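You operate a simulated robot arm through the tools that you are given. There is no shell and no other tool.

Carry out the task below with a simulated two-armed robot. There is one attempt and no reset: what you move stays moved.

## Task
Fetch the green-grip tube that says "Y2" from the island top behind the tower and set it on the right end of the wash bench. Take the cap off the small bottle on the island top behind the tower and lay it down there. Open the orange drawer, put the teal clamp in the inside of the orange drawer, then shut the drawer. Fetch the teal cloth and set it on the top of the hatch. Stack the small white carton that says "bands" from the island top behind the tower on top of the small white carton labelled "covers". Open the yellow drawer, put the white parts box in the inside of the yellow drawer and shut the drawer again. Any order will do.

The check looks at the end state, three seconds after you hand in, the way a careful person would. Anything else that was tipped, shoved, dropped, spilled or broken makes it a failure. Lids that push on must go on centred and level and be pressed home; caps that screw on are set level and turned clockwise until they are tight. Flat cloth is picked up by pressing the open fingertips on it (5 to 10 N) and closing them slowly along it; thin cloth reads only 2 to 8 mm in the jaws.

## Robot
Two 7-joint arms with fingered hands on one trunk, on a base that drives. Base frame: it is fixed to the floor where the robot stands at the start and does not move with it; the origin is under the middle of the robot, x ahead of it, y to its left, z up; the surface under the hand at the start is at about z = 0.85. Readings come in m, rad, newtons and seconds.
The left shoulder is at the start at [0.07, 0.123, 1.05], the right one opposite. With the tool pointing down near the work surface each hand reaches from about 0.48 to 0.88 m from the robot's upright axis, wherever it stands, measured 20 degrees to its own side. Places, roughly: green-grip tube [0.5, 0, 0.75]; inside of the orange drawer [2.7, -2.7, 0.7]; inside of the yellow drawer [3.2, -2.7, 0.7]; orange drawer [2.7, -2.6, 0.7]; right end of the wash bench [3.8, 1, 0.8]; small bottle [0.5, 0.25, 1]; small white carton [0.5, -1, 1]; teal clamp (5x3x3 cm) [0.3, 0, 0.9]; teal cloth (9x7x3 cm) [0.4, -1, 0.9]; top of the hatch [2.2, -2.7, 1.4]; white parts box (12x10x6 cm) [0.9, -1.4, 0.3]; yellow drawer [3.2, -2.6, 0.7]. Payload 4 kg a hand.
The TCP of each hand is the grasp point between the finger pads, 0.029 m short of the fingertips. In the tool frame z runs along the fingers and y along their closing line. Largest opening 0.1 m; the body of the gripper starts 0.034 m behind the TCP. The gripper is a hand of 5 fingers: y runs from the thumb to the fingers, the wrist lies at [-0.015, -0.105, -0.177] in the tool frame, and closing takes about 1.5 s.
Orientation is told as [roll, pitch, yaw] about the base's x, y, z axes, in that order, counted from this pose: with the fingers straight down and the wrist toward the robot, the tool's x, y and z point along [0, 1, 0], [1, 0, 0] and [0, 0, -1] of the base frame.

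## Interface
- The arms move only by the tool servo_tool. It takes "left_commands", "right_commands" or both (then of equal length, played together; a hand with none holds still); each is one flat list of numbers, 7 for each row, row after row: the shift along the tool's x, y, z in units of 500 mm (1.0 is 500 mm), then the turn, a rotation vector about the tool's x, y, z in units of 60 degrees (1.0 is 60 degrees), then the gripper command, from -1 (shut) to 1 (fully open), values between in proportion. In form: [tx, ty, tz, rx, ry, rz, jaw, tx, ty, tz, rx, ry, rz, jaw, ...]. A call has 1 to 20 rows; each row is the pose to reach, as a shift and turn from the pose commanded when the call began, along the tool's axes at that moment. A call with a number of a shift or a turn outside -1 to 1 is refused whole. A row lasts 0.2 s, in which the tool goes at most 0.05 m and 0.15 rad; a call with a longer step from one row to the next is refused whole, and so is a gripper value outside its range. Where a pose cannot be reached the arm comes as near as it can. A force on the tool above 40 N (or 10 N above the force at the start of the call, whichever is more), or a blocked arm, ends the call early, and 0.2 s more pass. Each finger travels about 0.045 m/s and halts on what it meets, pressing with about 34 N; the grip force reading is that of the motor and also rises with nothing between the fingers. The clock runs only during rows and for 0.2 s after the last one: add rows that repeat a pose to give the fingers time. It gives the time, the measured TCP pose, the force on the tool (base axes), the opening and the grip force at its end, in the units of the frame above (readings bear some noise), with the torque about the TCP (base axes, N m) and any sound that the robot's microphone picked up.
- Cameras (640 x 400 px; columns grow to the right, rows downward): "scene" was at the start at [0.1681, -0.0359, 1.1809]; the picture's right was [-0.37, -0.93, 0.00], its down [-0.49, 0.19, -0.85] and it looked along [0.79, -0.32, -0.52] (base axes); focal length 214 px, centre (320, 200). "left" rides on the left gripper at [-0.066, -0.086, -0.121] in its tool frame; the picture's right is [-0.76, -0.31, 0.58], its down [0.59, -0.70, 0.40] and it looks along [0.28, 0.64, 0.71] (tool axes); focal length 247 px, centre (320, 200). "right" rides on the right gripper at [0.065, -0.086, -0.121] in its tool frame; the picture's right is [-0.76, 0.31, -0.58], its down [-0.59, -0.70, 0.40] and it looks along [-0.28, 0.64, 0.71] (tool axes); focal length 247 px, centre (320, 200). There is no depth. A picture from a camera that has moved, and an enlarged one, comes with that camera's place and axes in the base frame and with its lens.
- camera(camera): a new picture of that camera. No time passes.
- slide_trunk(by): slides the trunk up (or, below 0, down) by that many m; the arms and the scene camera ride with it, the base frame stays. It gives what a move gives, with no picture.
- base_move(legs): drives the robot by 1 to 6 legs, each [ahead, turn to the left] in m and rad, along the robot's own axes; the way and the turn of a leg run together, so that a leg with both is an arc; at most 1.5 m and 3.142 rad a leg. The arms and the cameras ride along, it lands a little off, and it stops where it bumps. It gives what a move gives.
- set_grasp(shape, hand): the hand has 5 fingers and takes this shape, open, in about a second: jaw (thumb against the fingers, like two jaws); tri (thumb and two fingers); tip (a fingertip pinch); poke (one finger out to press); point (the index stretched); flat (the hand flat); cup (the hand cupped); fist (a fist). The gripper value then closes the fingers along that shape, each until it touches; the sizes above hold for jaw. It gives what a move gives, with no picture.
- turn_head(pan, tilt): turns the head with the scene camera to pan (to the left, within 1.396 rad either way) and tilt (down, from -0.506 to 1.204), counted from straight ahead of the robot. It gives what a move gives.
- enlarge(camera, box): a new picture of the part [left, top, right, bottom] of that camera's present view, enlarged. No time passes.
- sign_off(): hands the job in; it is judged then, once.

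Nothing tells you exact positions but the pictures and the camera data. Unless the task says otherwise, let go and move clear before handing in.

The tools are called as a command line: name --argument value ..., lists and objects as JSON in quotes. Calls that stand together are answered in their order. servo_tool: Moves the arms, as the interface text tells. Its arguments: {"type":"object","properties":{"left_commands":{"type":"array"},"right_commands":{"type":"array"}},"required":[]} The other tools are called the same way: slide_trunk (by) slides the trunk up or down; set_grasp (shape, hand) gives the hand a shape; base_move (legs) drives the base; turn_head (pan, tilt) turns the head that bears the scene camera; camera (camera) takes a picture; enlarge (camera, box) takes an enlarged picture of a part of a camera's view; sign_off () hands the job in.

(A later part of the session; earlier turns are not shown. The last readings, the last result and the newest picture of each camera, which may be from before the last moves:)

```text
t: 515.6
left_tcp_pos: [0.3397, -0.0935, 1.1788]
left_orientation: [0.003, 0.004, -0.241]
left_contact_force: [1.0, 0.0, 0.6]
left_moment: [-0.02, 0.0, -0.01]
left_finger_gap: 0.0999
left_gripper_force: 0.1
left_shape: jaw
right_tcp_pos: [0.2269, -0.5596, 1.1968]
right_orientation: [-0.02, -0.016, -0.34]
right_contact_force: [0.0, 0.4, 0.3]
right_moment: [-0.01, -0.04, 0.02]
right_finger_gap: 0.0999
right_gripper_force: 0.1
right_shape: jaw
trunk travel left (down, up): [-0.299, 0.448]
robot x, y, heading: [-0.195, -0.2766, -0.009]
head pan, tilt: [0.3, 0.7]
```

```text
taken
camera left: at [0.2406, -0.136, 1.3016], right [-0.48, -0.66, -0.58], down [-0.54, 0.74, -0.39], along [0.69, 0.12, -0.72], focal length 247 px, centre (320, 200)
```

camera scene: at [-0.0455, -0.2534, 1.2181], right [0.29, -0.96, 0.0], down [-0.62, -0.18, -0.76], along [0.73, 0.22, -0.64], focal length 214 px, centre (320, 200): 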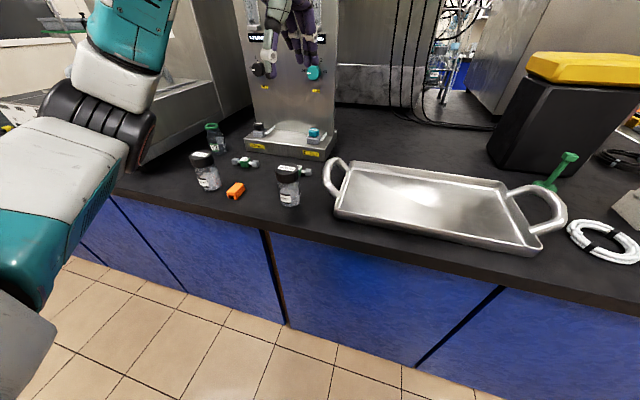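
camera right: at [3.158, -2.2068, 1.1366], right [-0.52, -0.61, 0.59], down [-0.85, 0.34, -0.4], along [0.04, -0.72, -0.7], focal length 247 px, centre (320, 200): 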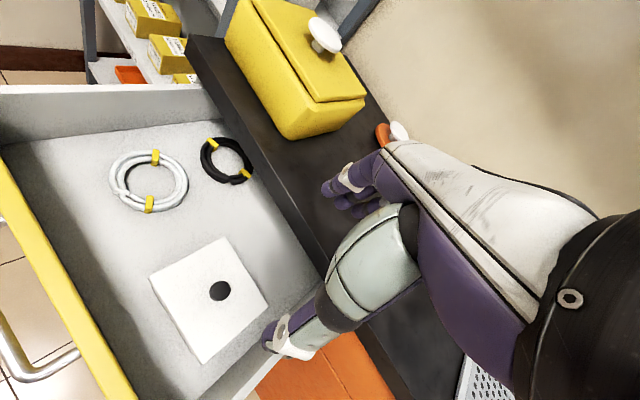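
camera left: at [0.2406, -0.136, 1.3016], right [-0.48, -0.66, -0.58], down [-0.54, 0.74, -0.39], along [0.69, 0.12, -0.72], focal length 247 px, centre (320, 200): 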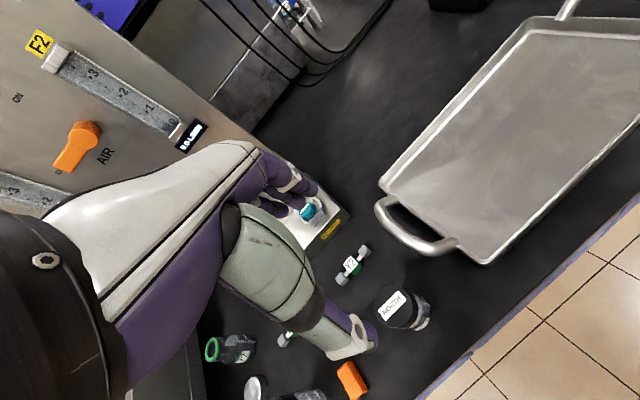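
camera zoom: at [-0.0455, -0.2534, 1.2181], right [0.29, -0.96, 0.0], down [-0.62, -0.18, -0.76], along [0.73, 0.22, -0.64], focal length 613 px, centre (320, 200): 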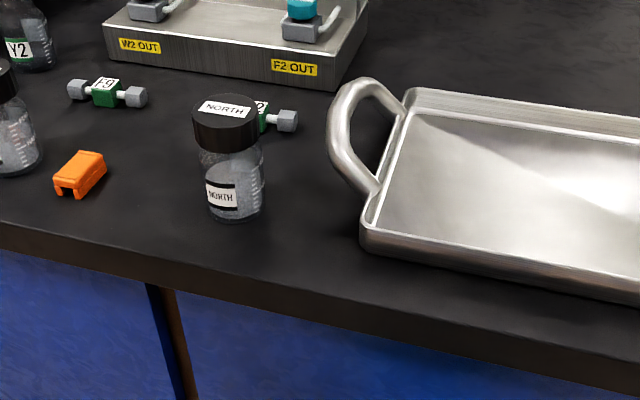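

The Y2 tube lies along y, centred at about [0.475, -0.027]; the NORTH bottle is near [0.348, -0.057], leaving a little room for the thumb. I'll bring the left hand over the tube at yaw 0 with a narrowed opening.

servo_tool --left_commands '[0.034, 0.039, 0.02, 0, 0, -0.04, 1, 0.068, 0.078, 0.05, 0, 0, -0.08, 0.8, 0.103, 0.117, 0.09, 0, 0, -0.12, 0.6, 0.137, 0.156, 0.13, 0, 0, -0.16, 0.4, 0.171, 0.195, 0.18, 0, 0, -0.2, 0.4, 0.205, 0.234, 0.22, 0, 0, -0.23, 0.4, 0.205, 0.234, 0.258, 0, 0, -0.23, 0.4, 0.205, 0.234, 0.258, 0, 0, -0.23, 0.4]'

camera --camera "left"

camera --camera "scene"

```text
t: 517.4
left_tcp_pos: [0.4783, -0.0208, 1.0514]
left_orientation: [0.002, 0.006, -0.003]
left_contact_force: [0.4, 0.5, 0.3]
left_moment: [-0.01, 0.0, -0.03]
left_finger_gap: 0.0704
left_gripper_force: 0.2
left_shape: jaw
right_tcp_pos: [0.2274, -0.5607, 1.1963]
right_orientation: [-0.018, -0.015, -0.34]
right_contact_force: [-0.7, -0.6, -0.5]
right_moment: [0.01, -0.01, -0.02]
right_finger_gap: 0.0997
right_gripper_force: 0.0
right_shape: jaw
trunk travel left (down, up): [-0.299, 0.448]
robot x, y, heading: [-0.1968, -0.2753, -0.008]
head pan, tilt: [0.3, 0.7]
```

```text
taken
camera left: at [0.3923, -0.087, 1.1724], right [-0.31, -0.76, -0.58], down [-0.7, 0.59, -0.39], along [0.64, 0.28, -0.72], focal length 247 px, centre (320, 200)
```

left: 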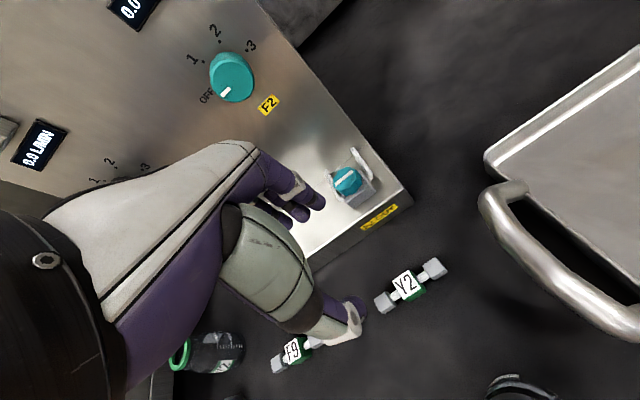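

```text
taken
camera scene: at [-0.0456, -0.2533, 1.2181], right [0.29, -0.96, 0.0], down [-0.62, -0.18, -0.76], along [0.73, 0.22, -0.64], focal length 214 px, centre (320, 200)
```

scene: 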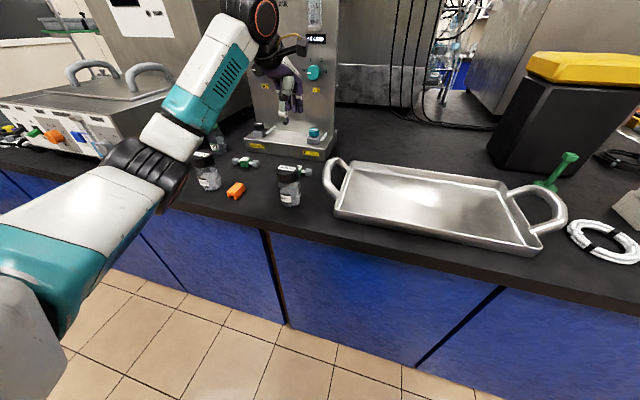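

Aligned with the tube's green grip. Lowering in stages, watching the clearance to the NORTH bottle.

servo_tool --left_commands '[-0.003, -0.003, 0.07, 0, 0, 0, 0.4, -0.003, -0.003, 0.14, 0, 0, 0, 0.4, -0.003, -0.003, 0.2, 0, 0, 0, 0.4, -0.003, -0.003, 0.24, 0, 0, 0, 0.4, -0.003, -0.003, 0.24, 0, 0, 0, 0.4]'

camera --camera "left"

enlarge --camera "scene" --box '[160, 60, 360, 220]'

```text
t: 518.6
left_tcp_pos: [0.4762, -0.0228, 0.9312]
left_orientation: [0.002, 0.004, -0.002]
left_contact_force: [0.2, 0.1, -0.2]
left_moment: [0.02, -0.05, -0.03]
left_finger_gap: 0.0703
left_gripper_force: 0.0
left_shape: jaw
right_tcp_pos: [0.2283, -0.5604, 1.1971]
right_orientation: [-0.018, -0.016, -0.34]
right_contact_force: [0.1, -0.1, 0.9]
right_moment: [-0.02, 0.0, 0.01]
right_finger_gap: 0.0997
right_gripper_force: 0.1
right_shape: jaw
trunk travel left (down, up): [-0.299, 0.448]
robot x, y, heading: [-0.1993, -0.2749, -0.007]
head pan, tilt: [0.3, 0.7]
```

```text
taken
camera left: at [0.3894, -0.0884, 1.0527], right [-0.31, -0.76, -0.58], down [-0.7, 0.59, -0.39], along [0.64, 0.28, -0.71], focal length 247 px, centre (320, 200)
```

left: 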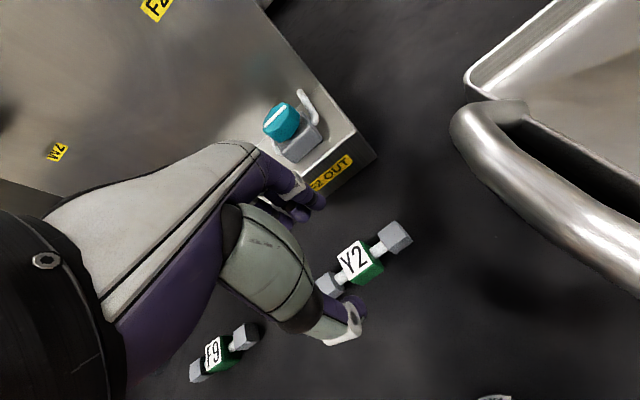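

```text
2.50 times, centred on (260, 140) of scene
camera zoom: at [-0.0456, -0.2533, 1.2181], right [0.29, -0.96, 0.0], down [-0.62, -0.18, -0.76], along [0.73, 0.22, -0.64], focal length 536 px, centre (470, 350)
```

zoom: 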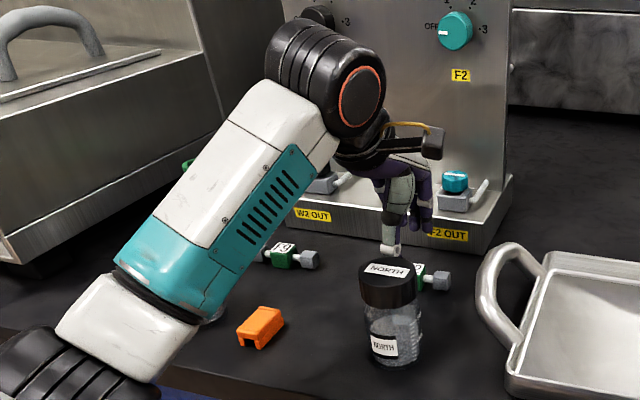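

Well centred, and the thumb is clear of the NORTH bottle. Last 4.5 cm, then close.

servo_tool --left_commands '[0, 0, 0.03, 0, 0, 0, 0.4, 0, 0, 0.06, 0, 0, 0, 0.4, 0, 0, 0.085, 0, 0, 0, 0.4, 0, 0, 0.092, 0, 0, 0, 0.4, 0, 0, 0.092, 0, 0, 0, 0.2, 0, 0, 0.092, 0, 0, 0, 0.0, 0, 0, 0.092, 0, 0, 0, -0.2, 0, 0, 0.092, 0, 0, 0, -0.4, 0, 0, 0.092, 0, 0, 0, -0.6, 0, 0, 0.092, 0, 0, 0, -0.7, 0, 0, 0.092, 0, 0, 0, -0.7]'

camera --camera "left"

enlarge --camera "scene" --box '[160, 60, 360, 220]'

```text
t: 521.0
left_tcp_pos: [0.4765, -0.0228, 0.8841]
left_orientation: [0.002, 0.006, -0.002]
left_contact_force: [0.8, 1.1, -0.1]
left_moment: [-0.03, 0.0, 0.03]
left_finger_gap: 0.021
left_gripper_force: 34.4
left_shape: jaw
right_tcp_pos: [0.2277, -0.5597, 1.1965]
right_orientation: [-0.021, -0.016, -0.342]
right_contact_force: [0.5, 0.3, 0.1]
right_moment: [-0.02, 0.0, -0.03]
right_finger_gap: 0.0996
right_gripper_force: 0.1
right_shape: jaw
trunk travel left (down, up): [-0.299, 0.448]
robot x, y, heading: [-0.1998, -0.2787, -0.008]
head pan, tilt: [0.3, 0.7]
```

```text
taken
camera left: at [0.3897, -0.0884, 1.0058], right [-0.31, -0.76, -0.58], down [-0.7, 0.59, -0.39], along [0.64, 0.28, -0.72], focal length 247 px, centre (320, 200)
```

left: 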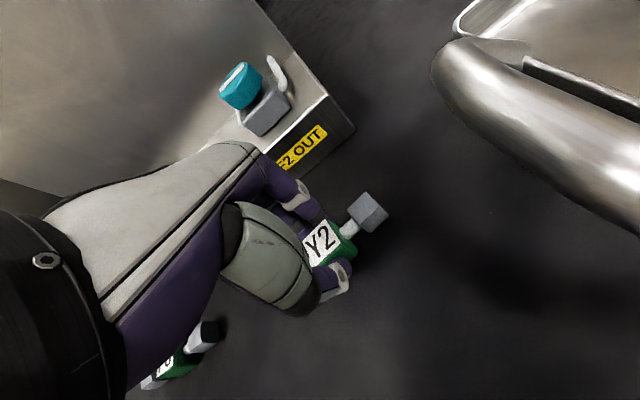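

```text
2.50 times, centred on (260, 140) of scene
camera zoom: at [-0.0455, -0.2533, 1.2181], right [0.29, -0.96, 0.0], down [-0.62, -0.18, -0.76], along [0.73, 0.22, -0.64], focal length 536 px, centre (470, 350)
```

zoom: 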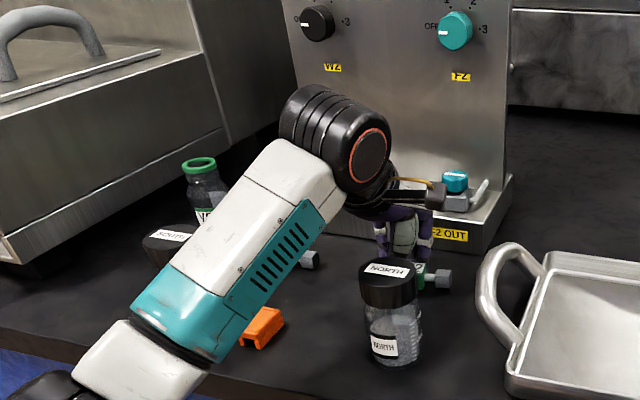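

The tube is gripped at 21 mm across its green grip. Lifting straight up.

servo_tool --left_commands '[0, 0, -0.03, 0, 0, 0, -0.7, 0, 0, -0.09, 0, 0, 0, -0.7, 0, 0, -0.17, 0, 0, 0, -0.7, 0, 0, -0.26, 0, 0, 0, -0.7, 0, 0, -0.35, 0, 0, 0, -0.7, 0, 0, -0.44, 0, 0, 0, -0.7, 0, 0, -0.53, 0, 0, 0, -0.7, 0, 0, -0.6, 0, 0, 0, -0.7, 0, 0, -0.6, 0, 0, 0, -0.7]'

camera --camera "left"

camera --camera "scene"

```text
t: 523.0
left_tcp_pos: [0.4782, -0.0236, 1.1832]
left_orientation: [0.003, 0.006, -0.001]
left_contact_force: [-1.0, 0.5, 0.3]
left_moment: [0.01, 0.01, -0.04]
left_finger_gap: 0.0209
left_gripper_force: 33.9
left_shape: jaw
right_tcp_pos: [0.2278, -0.5598, 1.1974]
right_orientation: [-0.02, -0.013, -0.34]
right_contact_force: [0.5, 0.2, 0.0]
right_moment: [0.01, -0.02, 0.02]
right_finger_gap: 0.0998
right_gripper_force: 0.1
right_shape: jaw
trunk travel left (down, up): [-0.299, 0.448]
robot x, y, heading: [-0.1962, -0.2803, -0.006]
head pan, tilt: [0.3, 0.7]
```

```text
taken
camera left: at [0.3921, -0.0888, 1.3058], right [-0.31, -0.76, -0.58], down [-0.7, 0.59, -0.39], along [0.64, 0.28, -0.72], focal length 247 px, centre (320, 200)
```

left: 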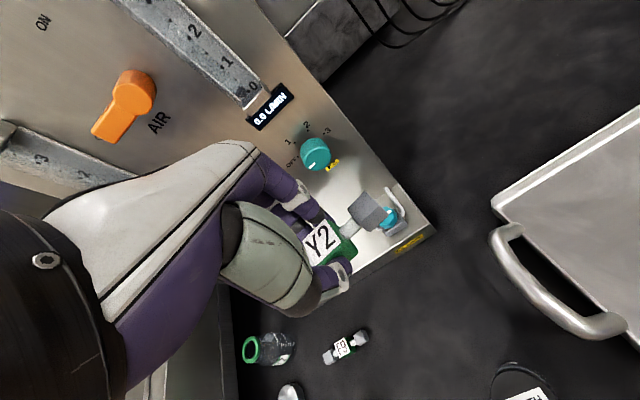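

```text
taken
camera scene: at [-0.0452, -0.2532, 1.2179], right [0.29, -0.96, 0.0], down [-0.62, -0.19, -0.76], along [0.73, 0.22, -0.64], focal length 214 px, centre (320, 200)
```

scene: 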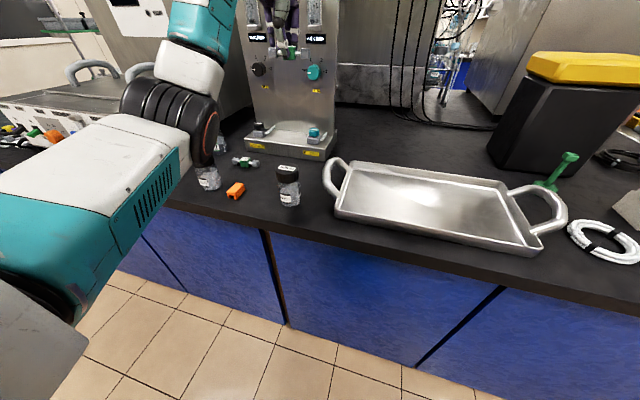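

The tube is secure. Now the drive to the wash bench: back off, then around the island's south end and up the aisle.

servo_tool --left_commands '[0, -0.06, -0.02, 0, 0, 0, -0.7, 0, -0.14, -0.04, 0, 0, 0, -0.7, 0, -0.22, -0.06, 0, 0, 0, -0.7, 0, -0.28, -0.06, 0, 0, 0, -0.7, 0, -0.28, -0.06, 0, 0, 0, -0.7]'

base_move --legs '[[-0.3, 0], [0, -1.565], [1.1, 0], [0.57, 0]]'

camera --camera "scene"

```text
t: 524.2
left_tcp_pos: [0.3369, -0.0237, 1.2144]
left_orientation: [0.003, 0.007, -0.004]
left_contact_force: [0.6, 1.0, -0.5]
left_moment: [-0.01, 0.02, 0.01]
left_finger_gap: 0.0208
left_gripper_force: 34.2
left_shape: jaw
right_tcp_pos: [0.2273, -0.5597, 1.1966]
right_orientation: [-0.02, -0.015, -0.34]
right_contact_force: [-0.7, -0.5, -0.3]
right_moment: [0.02, -0.05, -0.04]
right_finger_gap: 0.1
right_gripper_force: 0.1
right_shape: jaw
trunk travel left (down, up): [-0.299, 0.448]
robot x, y, heading: [-0.1947, -0.2761, -0.007]
head pan, tilt: [0.3, 0.7]
```

```text
t: 538.3
left_tcp_pos: [-0.2597, -2.4892, 1.2149]
left_orientation: [0.001, 0.005, -1.575]
left_contact_force: [-0.6, 0.6, -0.6]
left_moment: [-0.01, 0.02, 0.04]
left_finger_gap: 0.0205
left_gripper_force: 33.8
left_shape: jaw
right_tcp_pos: [-0.7962, -2.3786, 1.1968]
right_orientation: [-0.019, -0.014, -1.913]
right_contact_force: [0.0, -1.2, -0.3]
right_moment: [0.04, 0.0, -0.05]
right_finger_gap: 0.0998
right_gripper_force: 0.0
right_shape: jaw
trunk travel left (down, up): [-0.299, 0.448]
robot x, y, heading: [-0.5112, -1.9518, -1.579]
head pan, tilt: [0.3, 0.7]
```

```text
taken
camera scene: at [-0.4885, -2.1082, 1.218], right [-0.96, -0.29, 0.0], down [-0.18, 0.62, -0.76], along [0.22, -0.73, -0.64], focal length 214 px, centre (320, 200)
```

scene: 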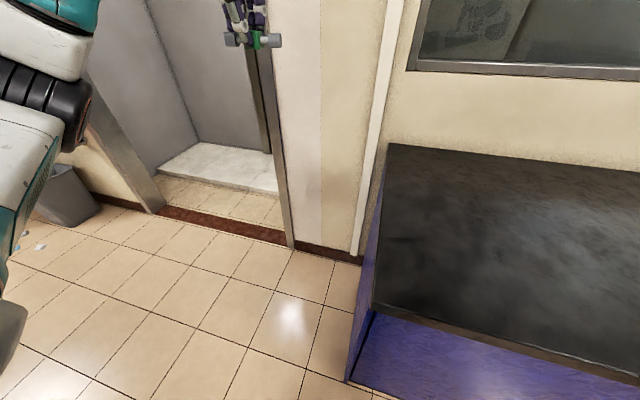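

Clear view of the doorway and bench here. I'll back up slightly, turn east, and drive past the trolley.

base_move --legs '[[-0.15, 0], [0, 1.44], [1.1, 0], [0, 0.139], [1.15, 0]]'

turn_head --pan 0.4 --tilt 0.4

camera --camera "scene"

```text
t: 554.2
left_tcp_pos: [2.2161, -1.7679, 1.2159]
left_orientation: [0.002, 0.003, -0.016]
left_contact_force: [-0.4, 0.5, 0.1]
left_moment: [0.01, -0.01, 0.0]
left_finger_gap: 0.0205
left_gripper_force: 34.0
left_shape: jaw
right_tcp_pos: [2.0971, -2.3067, 1.1958]
right_orientation: [-0.018, -0.016, -0.366]
right_contact_force: [-0.6, -0.5, -0.5]
right_moment: [-0.01, 0.0, 0.0]
right_finger_gap: 0.0998
right_gripper_force: 0.0
right_shape: jaw
trunk travel left (down, up): [-0.299, 0.448]
robot x, y, heading: [1.683, -2.0129, -0.024]
head pan, tilt: [0.3, 0.7]
stopped in leg 5: the robot was blocked; the commanded pose is now the measured one
```

```text
t: 555.0
left_tcp_pos: [2.2157, -1.7677, 1.216]
left_orientation: [0.001, 0.005, -0.018]
left_contact_force: [-0.6, 0.1, 0.0]
left_moment: [-0.01, -0.01, -0.03]
left_finger_gap: 0.0206
left_gripper_force: 33.9
left_shape: jaw
right_tcp_pos: [2.0982, -2.3051, 1.1966]
right_orientation: [-0.019, -0.016, -0.365]
right_contact_force: [0.9, -0.3, 0.0]
right_moment: [0.01, -0.04, 0.0]
right_finger_gap: 0.1002
right_gripper_force: 0.0
right_shape: jaw
trunk travel left (down, up): [-0.299, 0.448]
robot x, y, heading: [1.685, -2.0111, -0.027]
head pan, tilt: [0.4, 0.4]
```

```text
taken
camera scene: at [1.8345, -1.9811, 1.2453], right [0.37, -0.93, 0.0], down [-0.36, -0.14, -0.92], along [0.86, 0.34, -0.39], focal length 214 px, centre (320, 200)
```

scene: 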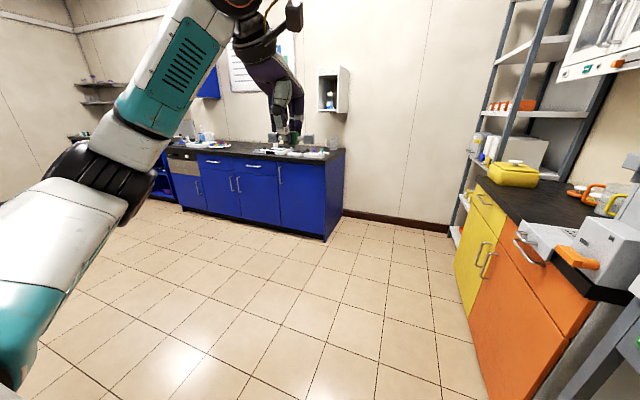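

Something on my right side just touched (probably the right elbow by the hatch). I'll back up a bit, then turn up into the aisle.

base_move --legs '[[-0.25, 0], [0, 0.75]]'

camera --camera "scene"

turn_head --pan -1.2 --tilt 0.3

camera --camera "scene"

```text
t: 558.8
left_tcp_pos: [1.656, -1.4621, 1.2137]
left_orientation: [0.002, 0.005, 0.728]
left_contact_force: [0.3, -0.1, -0.7]
left_moment: [0.0, 0.0, -0.02]
left_finger_gap: 0.0203
left_gripper_force: 34.2
left_shape: jaw
right_tcp_pos: [1.934, -1.9383, 1.1952]
right_orientation: [-0.017, -0.011, 0.381]
right_contact_force: [0.2, -0.2, -0.6]
right_moment: [-0.06, 0.0, -0.01]
right_finger_gap: 0.0999
right_gripper_force: 0.1
right_shape: jaw
trunk travel left (down, up): [-0.299, 0.448]
robot x, y, heading: [1.427, -2.0052, 0.723]
head pan, tilt: [0.4, 0.4]
```

```text
taken
camera scene: at [1.5196, -1.8785, 1.2449], right [0.9, -0.43, 0.0], down [-0.17, -0.35, -0.92], along [0.4, 0.83, -0.39], focal length 214 px, centre (320, 200)
```

scene: 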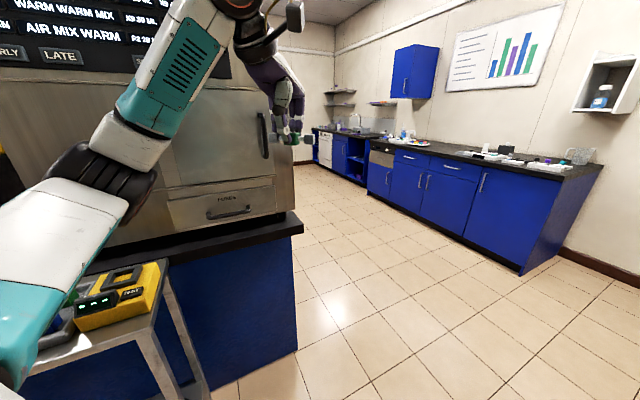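

```text
t: 560.5
left_tcp_pos: [1.6571, -1.4639, 1.2147]
left_orientation: [0.004, 0.006, 0.727]
left_contact_force: [-0.9, 0.5, 0.0]
left_moment: [0.01, -0.03, -0.01]
left_finger_gap: 0.0203
left_gripper_force: 34.1
left_shape: jaw
right_tcp_pos: [1.9332, -1.9383, 1.1953]
right_orientation: [-0.018, -0.013, 0.38]
right_contact_force: [-0.5, -0.1, 0.6]
right_moment: [0.01, -0.03, 0.0]
right_finger_gap: 0.0997
right_gripper_force: 0.0
right_shape: jaw
trunk travel left (down, up): [-0.299, 0.448]
robot x, y, heading: [1.4322, -2.0073, 0.722]
head pan, tilt: [-1.201, 0.3]
```

```text
taken
camera scene: at [1.5625, -2.005, 1.2542], right [-0.46, -0.89, 0.0], down [-0.26, 0.14, -0.96], along [0.85, -0.44, -0.3], focal length 214 px, centre (320, 200)
```

scene: 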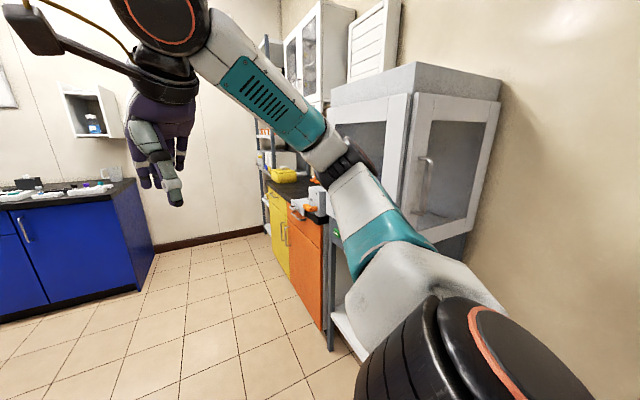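

I'll take a more easterly line to keep the left elbow away from the machine on the island's corner, then turn north in the middle of the aisle.

enlarge --camera "scene" --box '[300, 40, 520, 280]'

base_move --legs '[[0, -0.37], [1.2, 0], [0, 1.22]]'

turn_head --pan 0.0 --tilt 0.3

camera --camera "scene"

```text
1.67 times, centred on (410, 160) of scene
camera zoom: at [1.5625, -2.005, 1.2542], right [-0.46, -0.89, 0.0], down [-0.26, 0.14, -0.96], along [0.85, -0.44, -0.3], focal length 358 px, centre (170, 267)
```

zoom: 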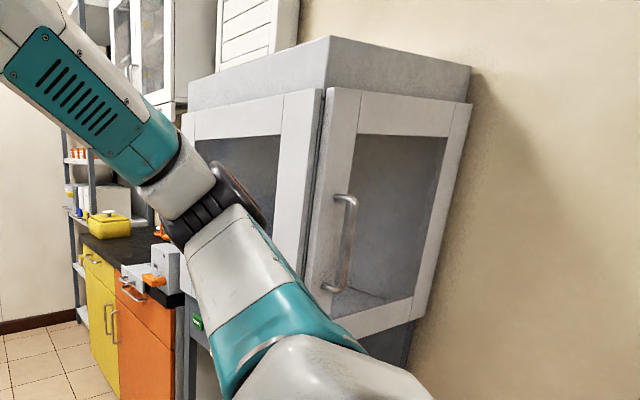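

```text
t: 570.7
left_tcp_pos: [2.2619, -1.0678, 1.2155]
left_orientation: [0.003, 0.007, 1.574]
left_contact_force: [1.3, 0.3, -0.8]
left_moment: [0.03, -0.04, -0.01]
left_finger_gap: 0.0202
left_gripper_force: 34.0
left_shape: jaw
right_tcp_pos: [2.802, -1.1752, 1.1952]
right_orientation: [-0.017, -0.013, 1.225]
right_contact_force: [0.1, -0.7, 0.9]
right_moment: [0.0, 0.01, -0.03]
right_finger_gap: 0.1
right_gripper_force: 0.0
right_shape: jaw
trunk travel left (down, up): [-0.299, 0.448]
robot x, y, heading: [2.5196, -1.6025, 1.568]
head pan, tilt: [-1.201, 0.3]
```

```text
t: 572.1
left_tcp_pos: [2.2609, -1.0674, 1.2155]
left_orientation: [0.003, 0.005, 1.577]
left_contact_force: [0.0, -0.4, 0.0]
left_moment: [-0.01, 0.01, -0.02]
left_finger_gap: 0.0204
left_gripper_force: 34.0
left_shape: jaw
right_tcp_pos: [2.8025, -1.1745, 1.1956]
right_orientation: [-0.019, -0.013, 1.227]
right_contact_force: [-0.1, 0.6, 0.1]
right_moment: [-0.01, 0.01, -0.03]
right_finger_gap: 0.1
right_gripper_force: 0.2
right_shape: jaw
trunk travel left (down, up): [-0.299, 0.448]
robot x, y, heading: [2.5137, -1.5998, 1.567]
head pan, tilt: [0.0, 0.3]
```

```text
taken
camera scene: at [2.5167, -1.4367, 1.2542], right [1.0, 0.0, 0.0], down [0.0, -0.3, -0.96], along [0.0, 0.96, -0.3], focal length 214 px, centre (320, 200)
```

scene: 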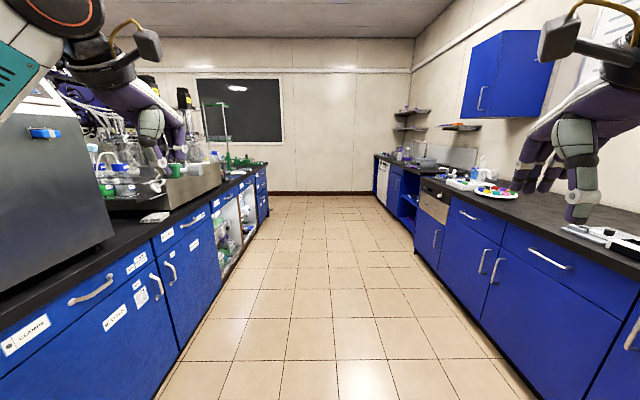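

Good, straight view up the aisle. Zooming on the right-hand benches to identify the wash bench.

enlarge --camera "scene" --box '[360, 90, 600, 260]'

enlarge --camera "scene" --box '[360, 90, 480, 190]'

```text
2.35 times, centred on (480, 175) of scene
camera zoom: at [2.5167, -1.4367, 1.2542], right [1.0, 0.0, 0.0], down [0.0, -0.3, -0.96], along [0.0, 0.96, -0.3], focal length 505 px, centre (-56, 259)
```

zoom: 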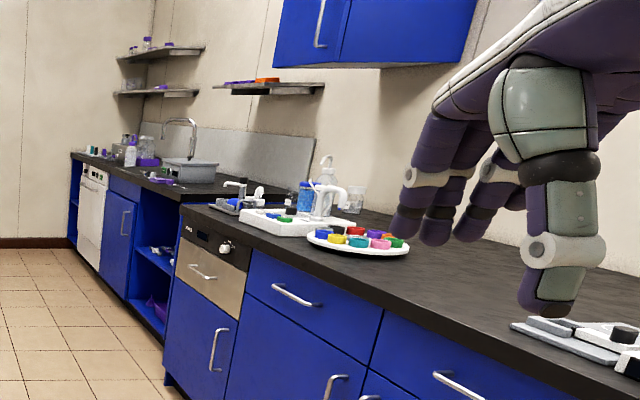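

```text
4.00 times, centred on (420, 140) of scene
camera zoom: at [2.5167, -1.4367, 1.2542], right [1.0, 0.0, 0.0], down [0.0, -0.3, -0.96], along [0.0, 0.96, -0.3], focal length 858 px, centre (-80, 440)
```

zoom: 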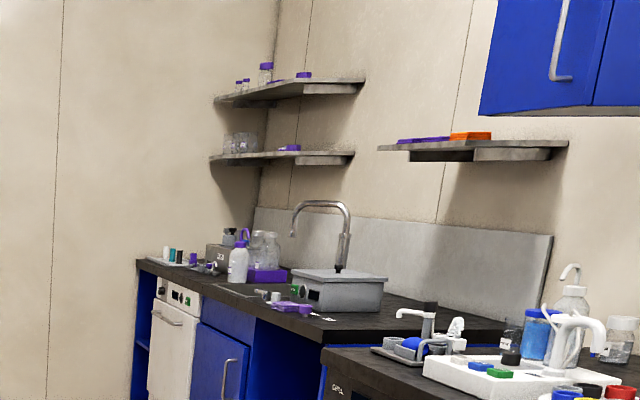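

The wash bench is the far section with the faucet; its clear right end is around [3.75, 0.85]. I'll raise the right hand out of the way and drive up the aisle.

servo_tool --right_commands '[0, 0, -0.08, 0, 0, 0, 1, 0, 0, -0.16, 0, 0, 0, 1, 0, 0, -0.24, 0, 0, 0, 1, 0, 0, -0.32, 0, 0, 0, 1, 0, 0, -0.32, 0, 0, 0, 1]'

base_move --legs '[[1.2, 0], [1.0, 0], [0, -1.4]]'

turn_head --pan 0.1 --tilt 0.5

camera --camera "scene"

```text
t: 573.3
left_tcp_pos: [2.2611, -1.0671, 1.2138]
left_orientation: [0.001, 0.006, 1.573]
left_contact_force: [0.3, 0.1, -0.3]
left_moment: [-0.01, -0.01, 0.0]
left_finger_gap: 0.0202
left_gripper_force: 33.4
left_shape: jaw
right_tcp_pos: [2.7991, -1.1776, 1.3561]
right_orientation: [-0.017, -0.011, 1.224]
right_contact_force: [0.6, -0.1, -0.8]
right_moment: [0.02, 0.01, -0.01]
right_finger_gap: 0.1001
right_gripper_force: 0.1
right_shape: jaw
trunk travel left (down, up): [-0.299, 0.448]
robot x, y, heading: [2.5154, -1.5986, 1.566]
head pan, tilt: [0.0, 0.3]
```

```text
t: 587.7
left_tcp_pos: [3.0214, 0.9454, 1.2138]
left_orientation: [0.002, 0.006, 0.149]
left_contact_force: [-0.9, 0.1, 0.0]
left_moment: [0.02, 0.01, -0.01]
left_finger_gap: 0.0202
left_gripper_force: 33.7
left_shape: jaw
right_tcp_pos: [2.9894, 0.3979, 1.3558]
right_orientation: [-0.017, -0.014, -0.198]
right_contact_force: [0.0, -0.3, 1.1]
right_moment: [-0.04, -0.03, -0.04]
right_finger_gap: 0.1001
right_gripper_force: 0.0
right_shape: jaw
trunk travel left (down, up): [-0.299, 0.448]
robot x, y, heading: [2.5314, 0.6126, 0.142]
head pan, tilt: [0.0, 0.3]
```

```text
t: 588.5
left_tcp_pos: [3.0211, 0.9452, 1.2153]
left_orientation: [0.001, 0.004, 0.151]
left_contact_force: [0.9, 0.8, 0.4]
left_moment: [-0.04, 0.0, 0.03]
left_finger_gap: 0.0201
left_gripper_force: 33.8
left_shape: jaw
right_tcp_pos: [2.991, 0.3978, 1.3558]
right_orientation: [-0.018, -0.011, -0.197]
right_contact_force: [-0.2, -0.2, 0.0]
right_moment: [0.01, 0.01, 0.02]
right_finger_gap: 0.0999
right_gripper_force: 0.0
right_shape: jaw
trunk travel left (down, up): [-0.299, 0.448]
robot x, y, heading: [2.5323, 0.609, 0.143]
head pan, tilt: [0.099, 0.499]
```

```text
taken
camera scene: at [2.6891, 0.6457, 1.2358], right [0.24, -0.97, 0.0], down [-0.46, -0.12, -0.88], along [0.85, 0.21, -0.48], focal length 214 px, centre (320, 200)
```

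scene: 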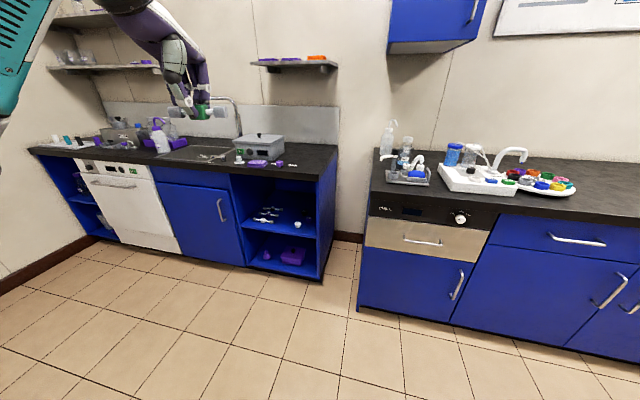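

Now it's clear: the bench with the sink on the left is the wash bench, and its right end top spans about y 0.87 to 1.1. Zooming there.

enlarge --camera "scene" --box '[200, 100, 360, 220]'

camera --camera "left"

```text
3.33 times, centred on (280, 160) of scene
camera zoom: at [2.6891, 0.6457, 1.2358], right [0.24, -0.97, 0.0], down [-0.46, -0.12, -0.88], along [0.85, 0.21, -0.48], focal length 715 px, centre (453, 333)
```

zoom: 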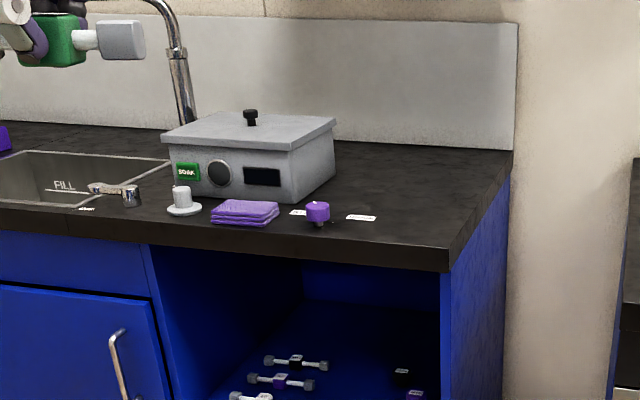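

```text
taken
camera left: at [2.9461, 0.8675, 1.3365], right [-0.19, -0.79, -0.58], down [-0.79, 0.48, -0.39], along [0.59, 0.38, -0.72], focal length 247 px, centre (320, 200)
```

left: 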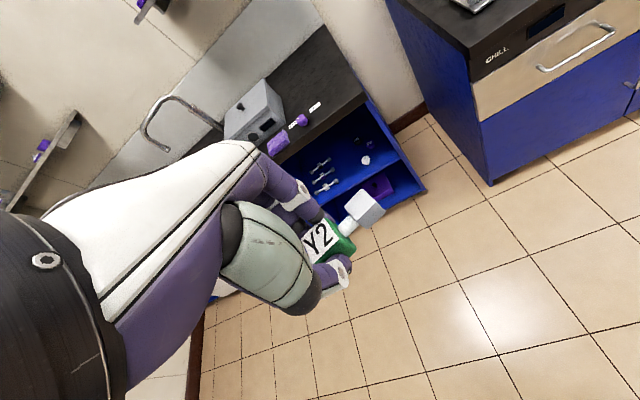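

I see small white labels on the bench front edge. Zooming further to read what they are.

enlarge --camera "scene" --box '[250, 130, 330, 190]'

enlarge --camera "left" --box '[220, 60, 420, 200]'

```text
6.67 times, centred on (290, 160) of scene
camera zoom: at [2.6891, 0.6457, 1.2358], right [0.24, -0.97, 0.0], down [-0.46, -0.12, -0.88], along [0.85, 0.21, -0.48], focal length 1430 px, centre (520, 467)
```

zoom: 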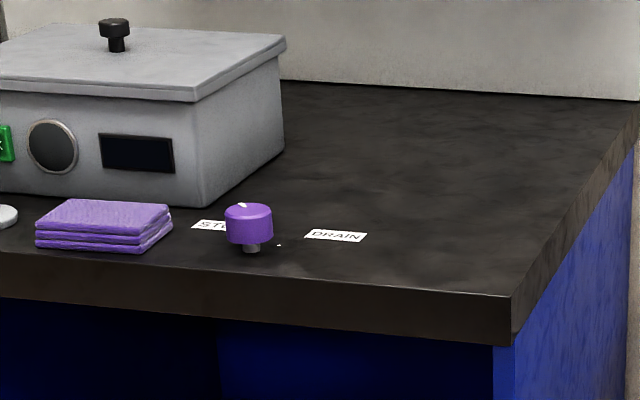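

```text
2.86 times, centred on (320, 130) of left
camera zoom: at [2.9461, 0.8675, 1.3365], right [-0.19, -0.79, -0.58], down [-0.79, 0.48, -0.39], along [0.59, 0.38, -0.72], focal length 706 px, centre (320, 400)
```

zoom: 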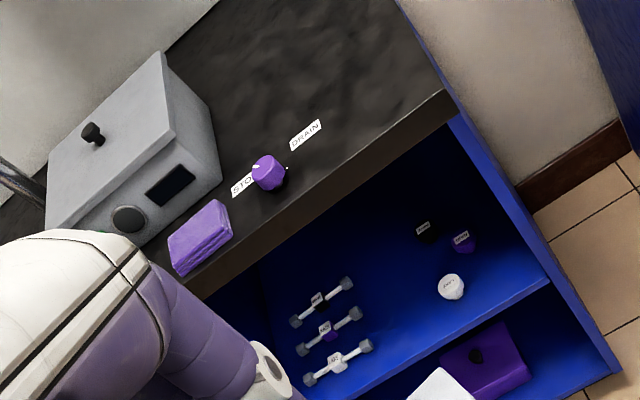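

The purple knob with STOP/DRAIN labels sits at the front; the free area to its right and behind is at about [3.82, 0.985]. I'll drive up to the bench.

base_move --legs '[[0, 0.057], [0.55, 0], [0, -0.2]]'

turn_head --pan 0.4 --tilt 0.6

camera --camera "scene"

camera --camera "left"

```text
t: 592.9
left_tcp_pos: [3.6097, 0.9699, 1.2154]
left_orientation: [0.002, 0.004, -0.01]
left_contact_force: [0.6, -0.3, -0.3]
left_moment: [0.01, 0.0, 0.04]
left_finger_gap: 0.0201
left_gripper_force: 33.7
left_shape: jaw
right_tcp_pos: [3.4938, 0.4353, 1.3556]
right_orientation: [-0.017, -0.011, -0.356]
right_contact_force: [-0.2, -0.8, 0.2]
right_moment: [0.04, 0.01, 0.01]
right_finger_gap: 0.0997
right_gripper_force: 0.1
right_shape: jaw
trunk travel left (down, up): [-0.299, 0.448]
robot x, y, heading: [3.0735, 0.723, -0.02]
head pan, tilt: [0.099, 0.499]
```

```text
t: 593.7
left_tcp_pos: [3.6111, 0.9717, 1.2145]
left_orientation: [0.002, 0.008, -0.008]
left_contact_force: [-0.1, 0.0, 0.0]
left_moment: [0.0, 0.01, 0.0]
left_finger_gap: 0.0203
left_gripper_force: 34.0
left_shape: jaw
right_tcp_pos: [3.4945, 0.4355, 1.3565]
right_orientation: [-0.017, -0.012, -0.356]
right_contact_force: [-0.7, -0.2, 1.0]
right_moment: [0.0, -0.02, -0.01]
right_finger_gap: 0.0997
right_gripper_force: 0.1
right_shape: jaw
trunk travel left (down, up): [-0.299, 0.448]
robot x, y, heading: [3.0758, 0.7198, -0.02]
head pan, tilt: [0.4, 0.6]
```

```text
taken
camera scene: at [3.2273, 0.7526, 1.2267], right [0.37, -0.93, 0.0], down [-0.52, -0.21, -0.83], along [0.77, 0.31, -0.57], focal length 214 px, centre (320, 200)
```

scene: 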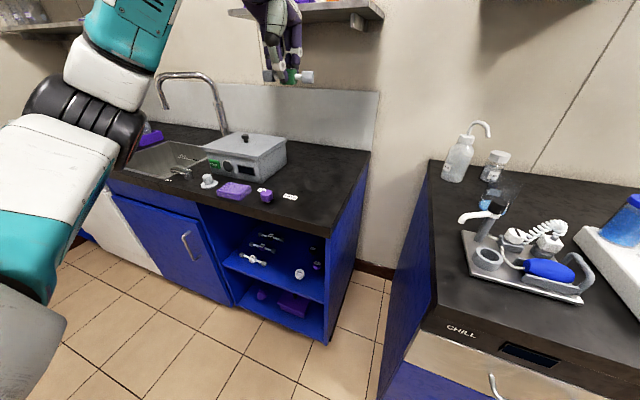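

```text
taken
camera left: at [3.5243, 0.9061, 1.3365], right [-0.32, -0.75, -0.58], down [-0.7, 0.6, -0.39], along [0.64, 0.28, -0.72], focal length 247 px, centre (320, 200)
```

left: 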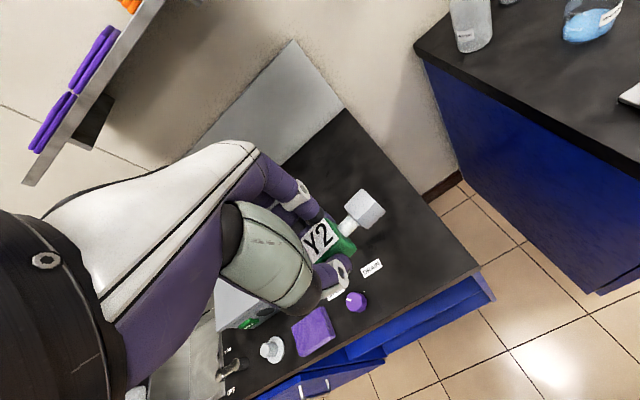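

Bench top is at z ≈ 0.846. I'll move over [3.80, 1.00] and lower to a few centimetres above it.

servo_tool --left_commands '[0.011, 0.076, 0, 0, 0, 0, -0.7, 0.022, 0.152, 0, 0, 0, 0, -0.7, 0.034, 0.228, 0, 0, 0, 0, -0.7, 0.045, 0.304, 0.01, 0, 0, 0, -0.7, 0.056, 0.378, 0.03, 0, 0, 0, -0.7, 0.056, 0.378, 0.11, 0, 0, 0, -0.7, 0.056, 0.378, 0.2, 0, 0, 0, -0.7, 0.056, 0.378, 0.29, 0, 0, 0, -0.7, 0.056, 0.378, 0.38, 0, 0, 0, -0.7, 0.056, 0.378, 0.47, 0, 0, 0, -0.7, 0.056, 0.378, 0.55, 0, 0, 0, -0.7, 0.056, 0.378, 0.589, 0, 0, 0, -0.7, 0.056, 0.378, 0.589, 0, 0, 0, -0.7]'

camera --camera "scene"

camera --camera "left"

```text
t: 596.5
left_tcp_pos: [3.7978, 0.9971, 0.9183]
left_orientation: [0.004, 0.005, -0.008]
left_contact_force: [-0.2, 1.1, 0.2]
left_moment: [0.02, 0.04, -0.01]
left_finger_gap: 0.0202
left_gripper_force: 33.6
left_shape: jaw
right_tcp_pos: [3.494, 0.4355, 1.3566]
right_orientation: [-0.018, -0.014, -0.356]
right_contact_force: [-0.7, 0.3, -0.4]
right_moment: [0.01, 0.03, 0.0]
right_finger_gap: 0.0999
right_gripper_force: 0.1
right_shape: jaw
trunk travel left (down, up): [-0.299, 0.448]
robot x, y, heading: [3.0743, 0.7207, -0.015]
head pan, tilt: [0.4, 0.6]
```

```text
taken
camera scene: at [3.2272, 0.7528, 1.2267], right [0.37, -0.93, 0.0], down [-0.52, -0.21, -0.82], along [0.76, 0.31, -0.57], focal length 214 px, centre (320, 200)
```

scene: 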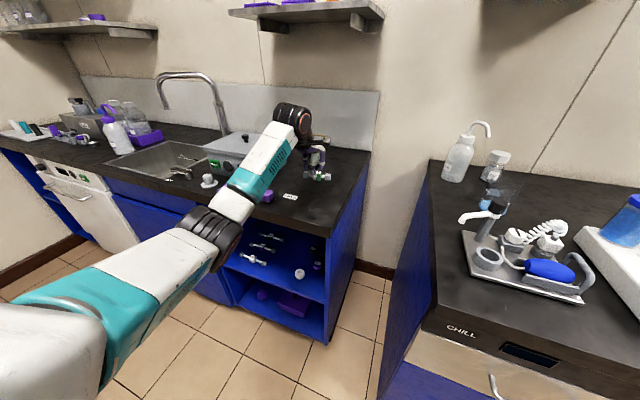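

```text
taken
camera left: at [3.7106, 0.9319, 1.0408], right [-0.32, -0.75, -0.58], down [-0.7, 0.6, -0.39], along [0.64, 0.28, -0.72], focal length 247 px, centre (320, 200)
```

left: 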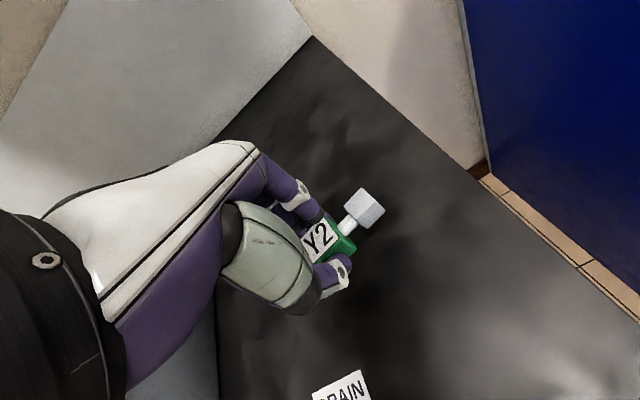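

All clear; the tube is about 4 cm above the top. Lowering gently to contact.

servo_tool --left_commands '[0, 0, 0.03, 0, 0, 0, -0.7, 0, 0, 0.055, 0, 0, 0, -0.7, 0, 0, 0.068, 0, 0, 0, -0.7, 0, 0, 0.076, 0, 0, 0, -0.7, 0, 0, 0.082, 0, 0, 0, -0.7, 0, 0, 0.082, 0, 0, 0, -0.7]'

camera --camera "left"

```text
t: 597.9
left_tcp_pos: [3.7976, 0.9977, 0.8809]
left_orientation: [0.006, -0.003, -0.007]
left_contact_force: [-1.8, 2.0, 19.4]
left_moment: [0.08, -0.2, 0.0]
left_finger_gap: 0.0209
left_gripper_force: 33.5
left_shape: jaw
right_tcp_pos: [3.4921, 0.4355, 1.357]
right_orientation: [-0.019, -0.012, -0.356]
right_contact_force: [-0.5, 0.7, -0.2]
right_moment: [-0.02, 0.0, 0.02]
right_finger_gap: 0.0999
right_gripper_force: 0.1
right_shape: jaw
trunk travel left (down, up): [-0.299, 0.448]
robot x, y, heading: [3.0756, 0.7191, -0.016]
head pan, tilt: [0.4, 0.6]
```

```text
taken
camera left: at [3.7105, 0.9333, 1.0027], right [-0.31, -0.75, -0.58], down [-0.7, 0.6, -0.4], along [0.65, 0.28, -0.71], focal length 247 px, centre (320, 200)
```

left: 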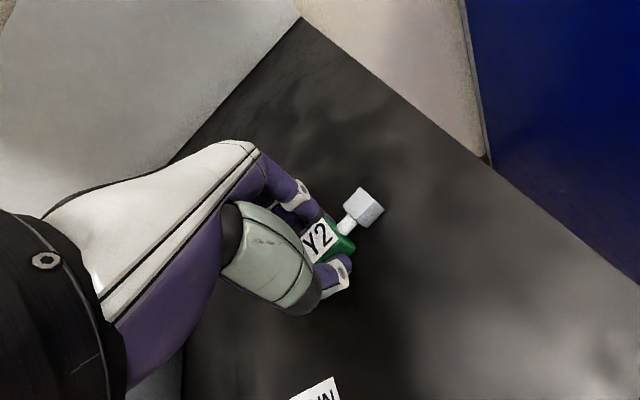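

Contact. Ease off, open, and rise straight up.

servo_tool --left_commands '[0, 0, -0.006, 0, 0, 0, -0.7, 0, 0, -0.009, 0, 0, 0, -0.4, 0, 0, -0.009, 0, 0, 0, -0.1, 0, 0, -0.009, 0, 0, 0, 0.2, 0, 0, -0.009, 0, 0, 0, 0.4, 0, 0, -0.009, 0, 0, 0, 0.4, 0, 0, -0.03, 0, 0, 0, 0.4, 0, 0, -0.08, 0, 0, 0, 0.4, 0, 0, -0.16, 0, 0, 0, 0.4, 0, 0, -0.25, 0, 0, 0, 0.4, 0, 0, -0.34, 0, 0, 0, 0.4, 0, 0, -0.43, 0, 0, 0, 1, 0, -0.03, -0.51, 0, 0, 0, 1, 0, -0.1, -0.55, 0, 0, 0, 1, 0, -0.19, -0.55, 0, 0, 0, 1, 0, -0.28, -0.55, 0, 0, 0, 1]'

camera --camera "left"

camera --camera "scene"

enlarge --camera "scene" --box '[220, 110, 400, 240]'

```text
t: 601.3
left_tcp_pos: [3.6546, 0.9982, 1.1522]
left_orientation: [0.002, 0.008, -0.008]
left_contact_force: [-0.3, 0.1, -0.3]
left_moment: [0.01, -0.03, -0.03]
left_finger_gap: 0.1
left_gripper_force: 0.1
left_shape: jaw
right_tcp_pos: [3.4929, 0.4351, 1.3575]
right_orientation: [-0.017, -0.013, -0.355]
right_contact_force: [-0.2, -1.0, 0.0]
right_moment: [-0.01, 0.0, 0.02]
right_finger_gap: 0.0997
right_gripper_force: 0.1
right_shape: jaw
trunk travel left (down, up): [-0.299, 0.448]
robot x, y, heading: [3.0757, 0.7208, -0.015]
head pan, tilt: [0.4, 0.6]
```

```text
taken
camera left: at [3.5692, 0.933, 1.2735], right [-0.32, -0.75, -0.58], down [-0.7, 0.6, -0.39], along [0.64, 0.28, -0.72], focal length 247 px, centre (320, 200)
```

left: 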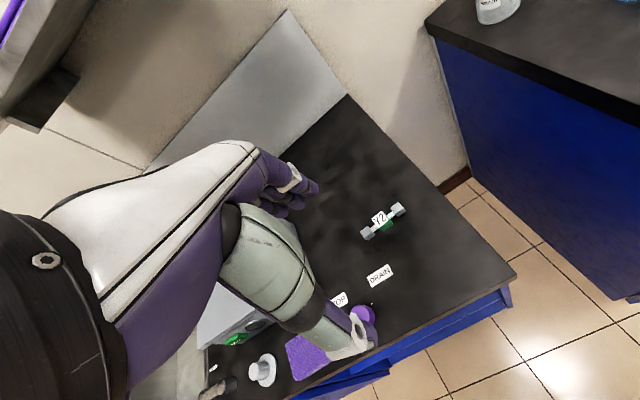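

```text
taken
camera scene: at [3.2265, 0.7526, 1.2269], right [0.37, -0.93, 0.0], down [-0.52, -0.21, -0.83], along [0.77, 0.31, -0.56], focal length 214 px, centre (320, 200)
```

scene: 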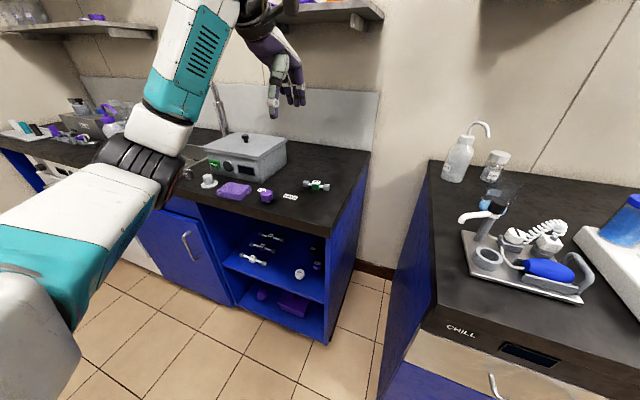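

```text
3.08 times, centred on (310, 175) of scene
camera zoom: at [3.2265, 0.7526, 1.2269], right [0.37, -0.93, 0.0], down [-0.52, -0.21, -0.83], along [0.77, 0.31, -0.56], focal length 660 px, centre (351, 277)
```

zoom: 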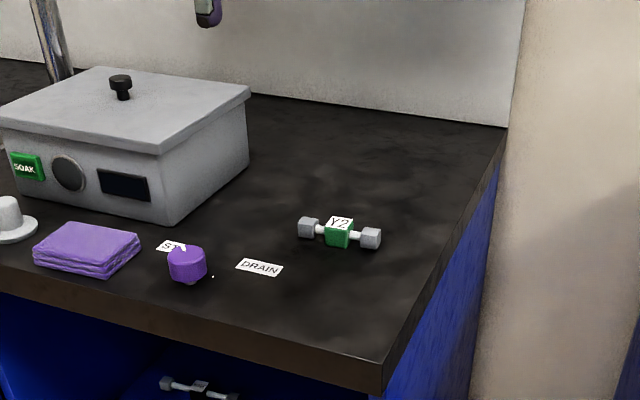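

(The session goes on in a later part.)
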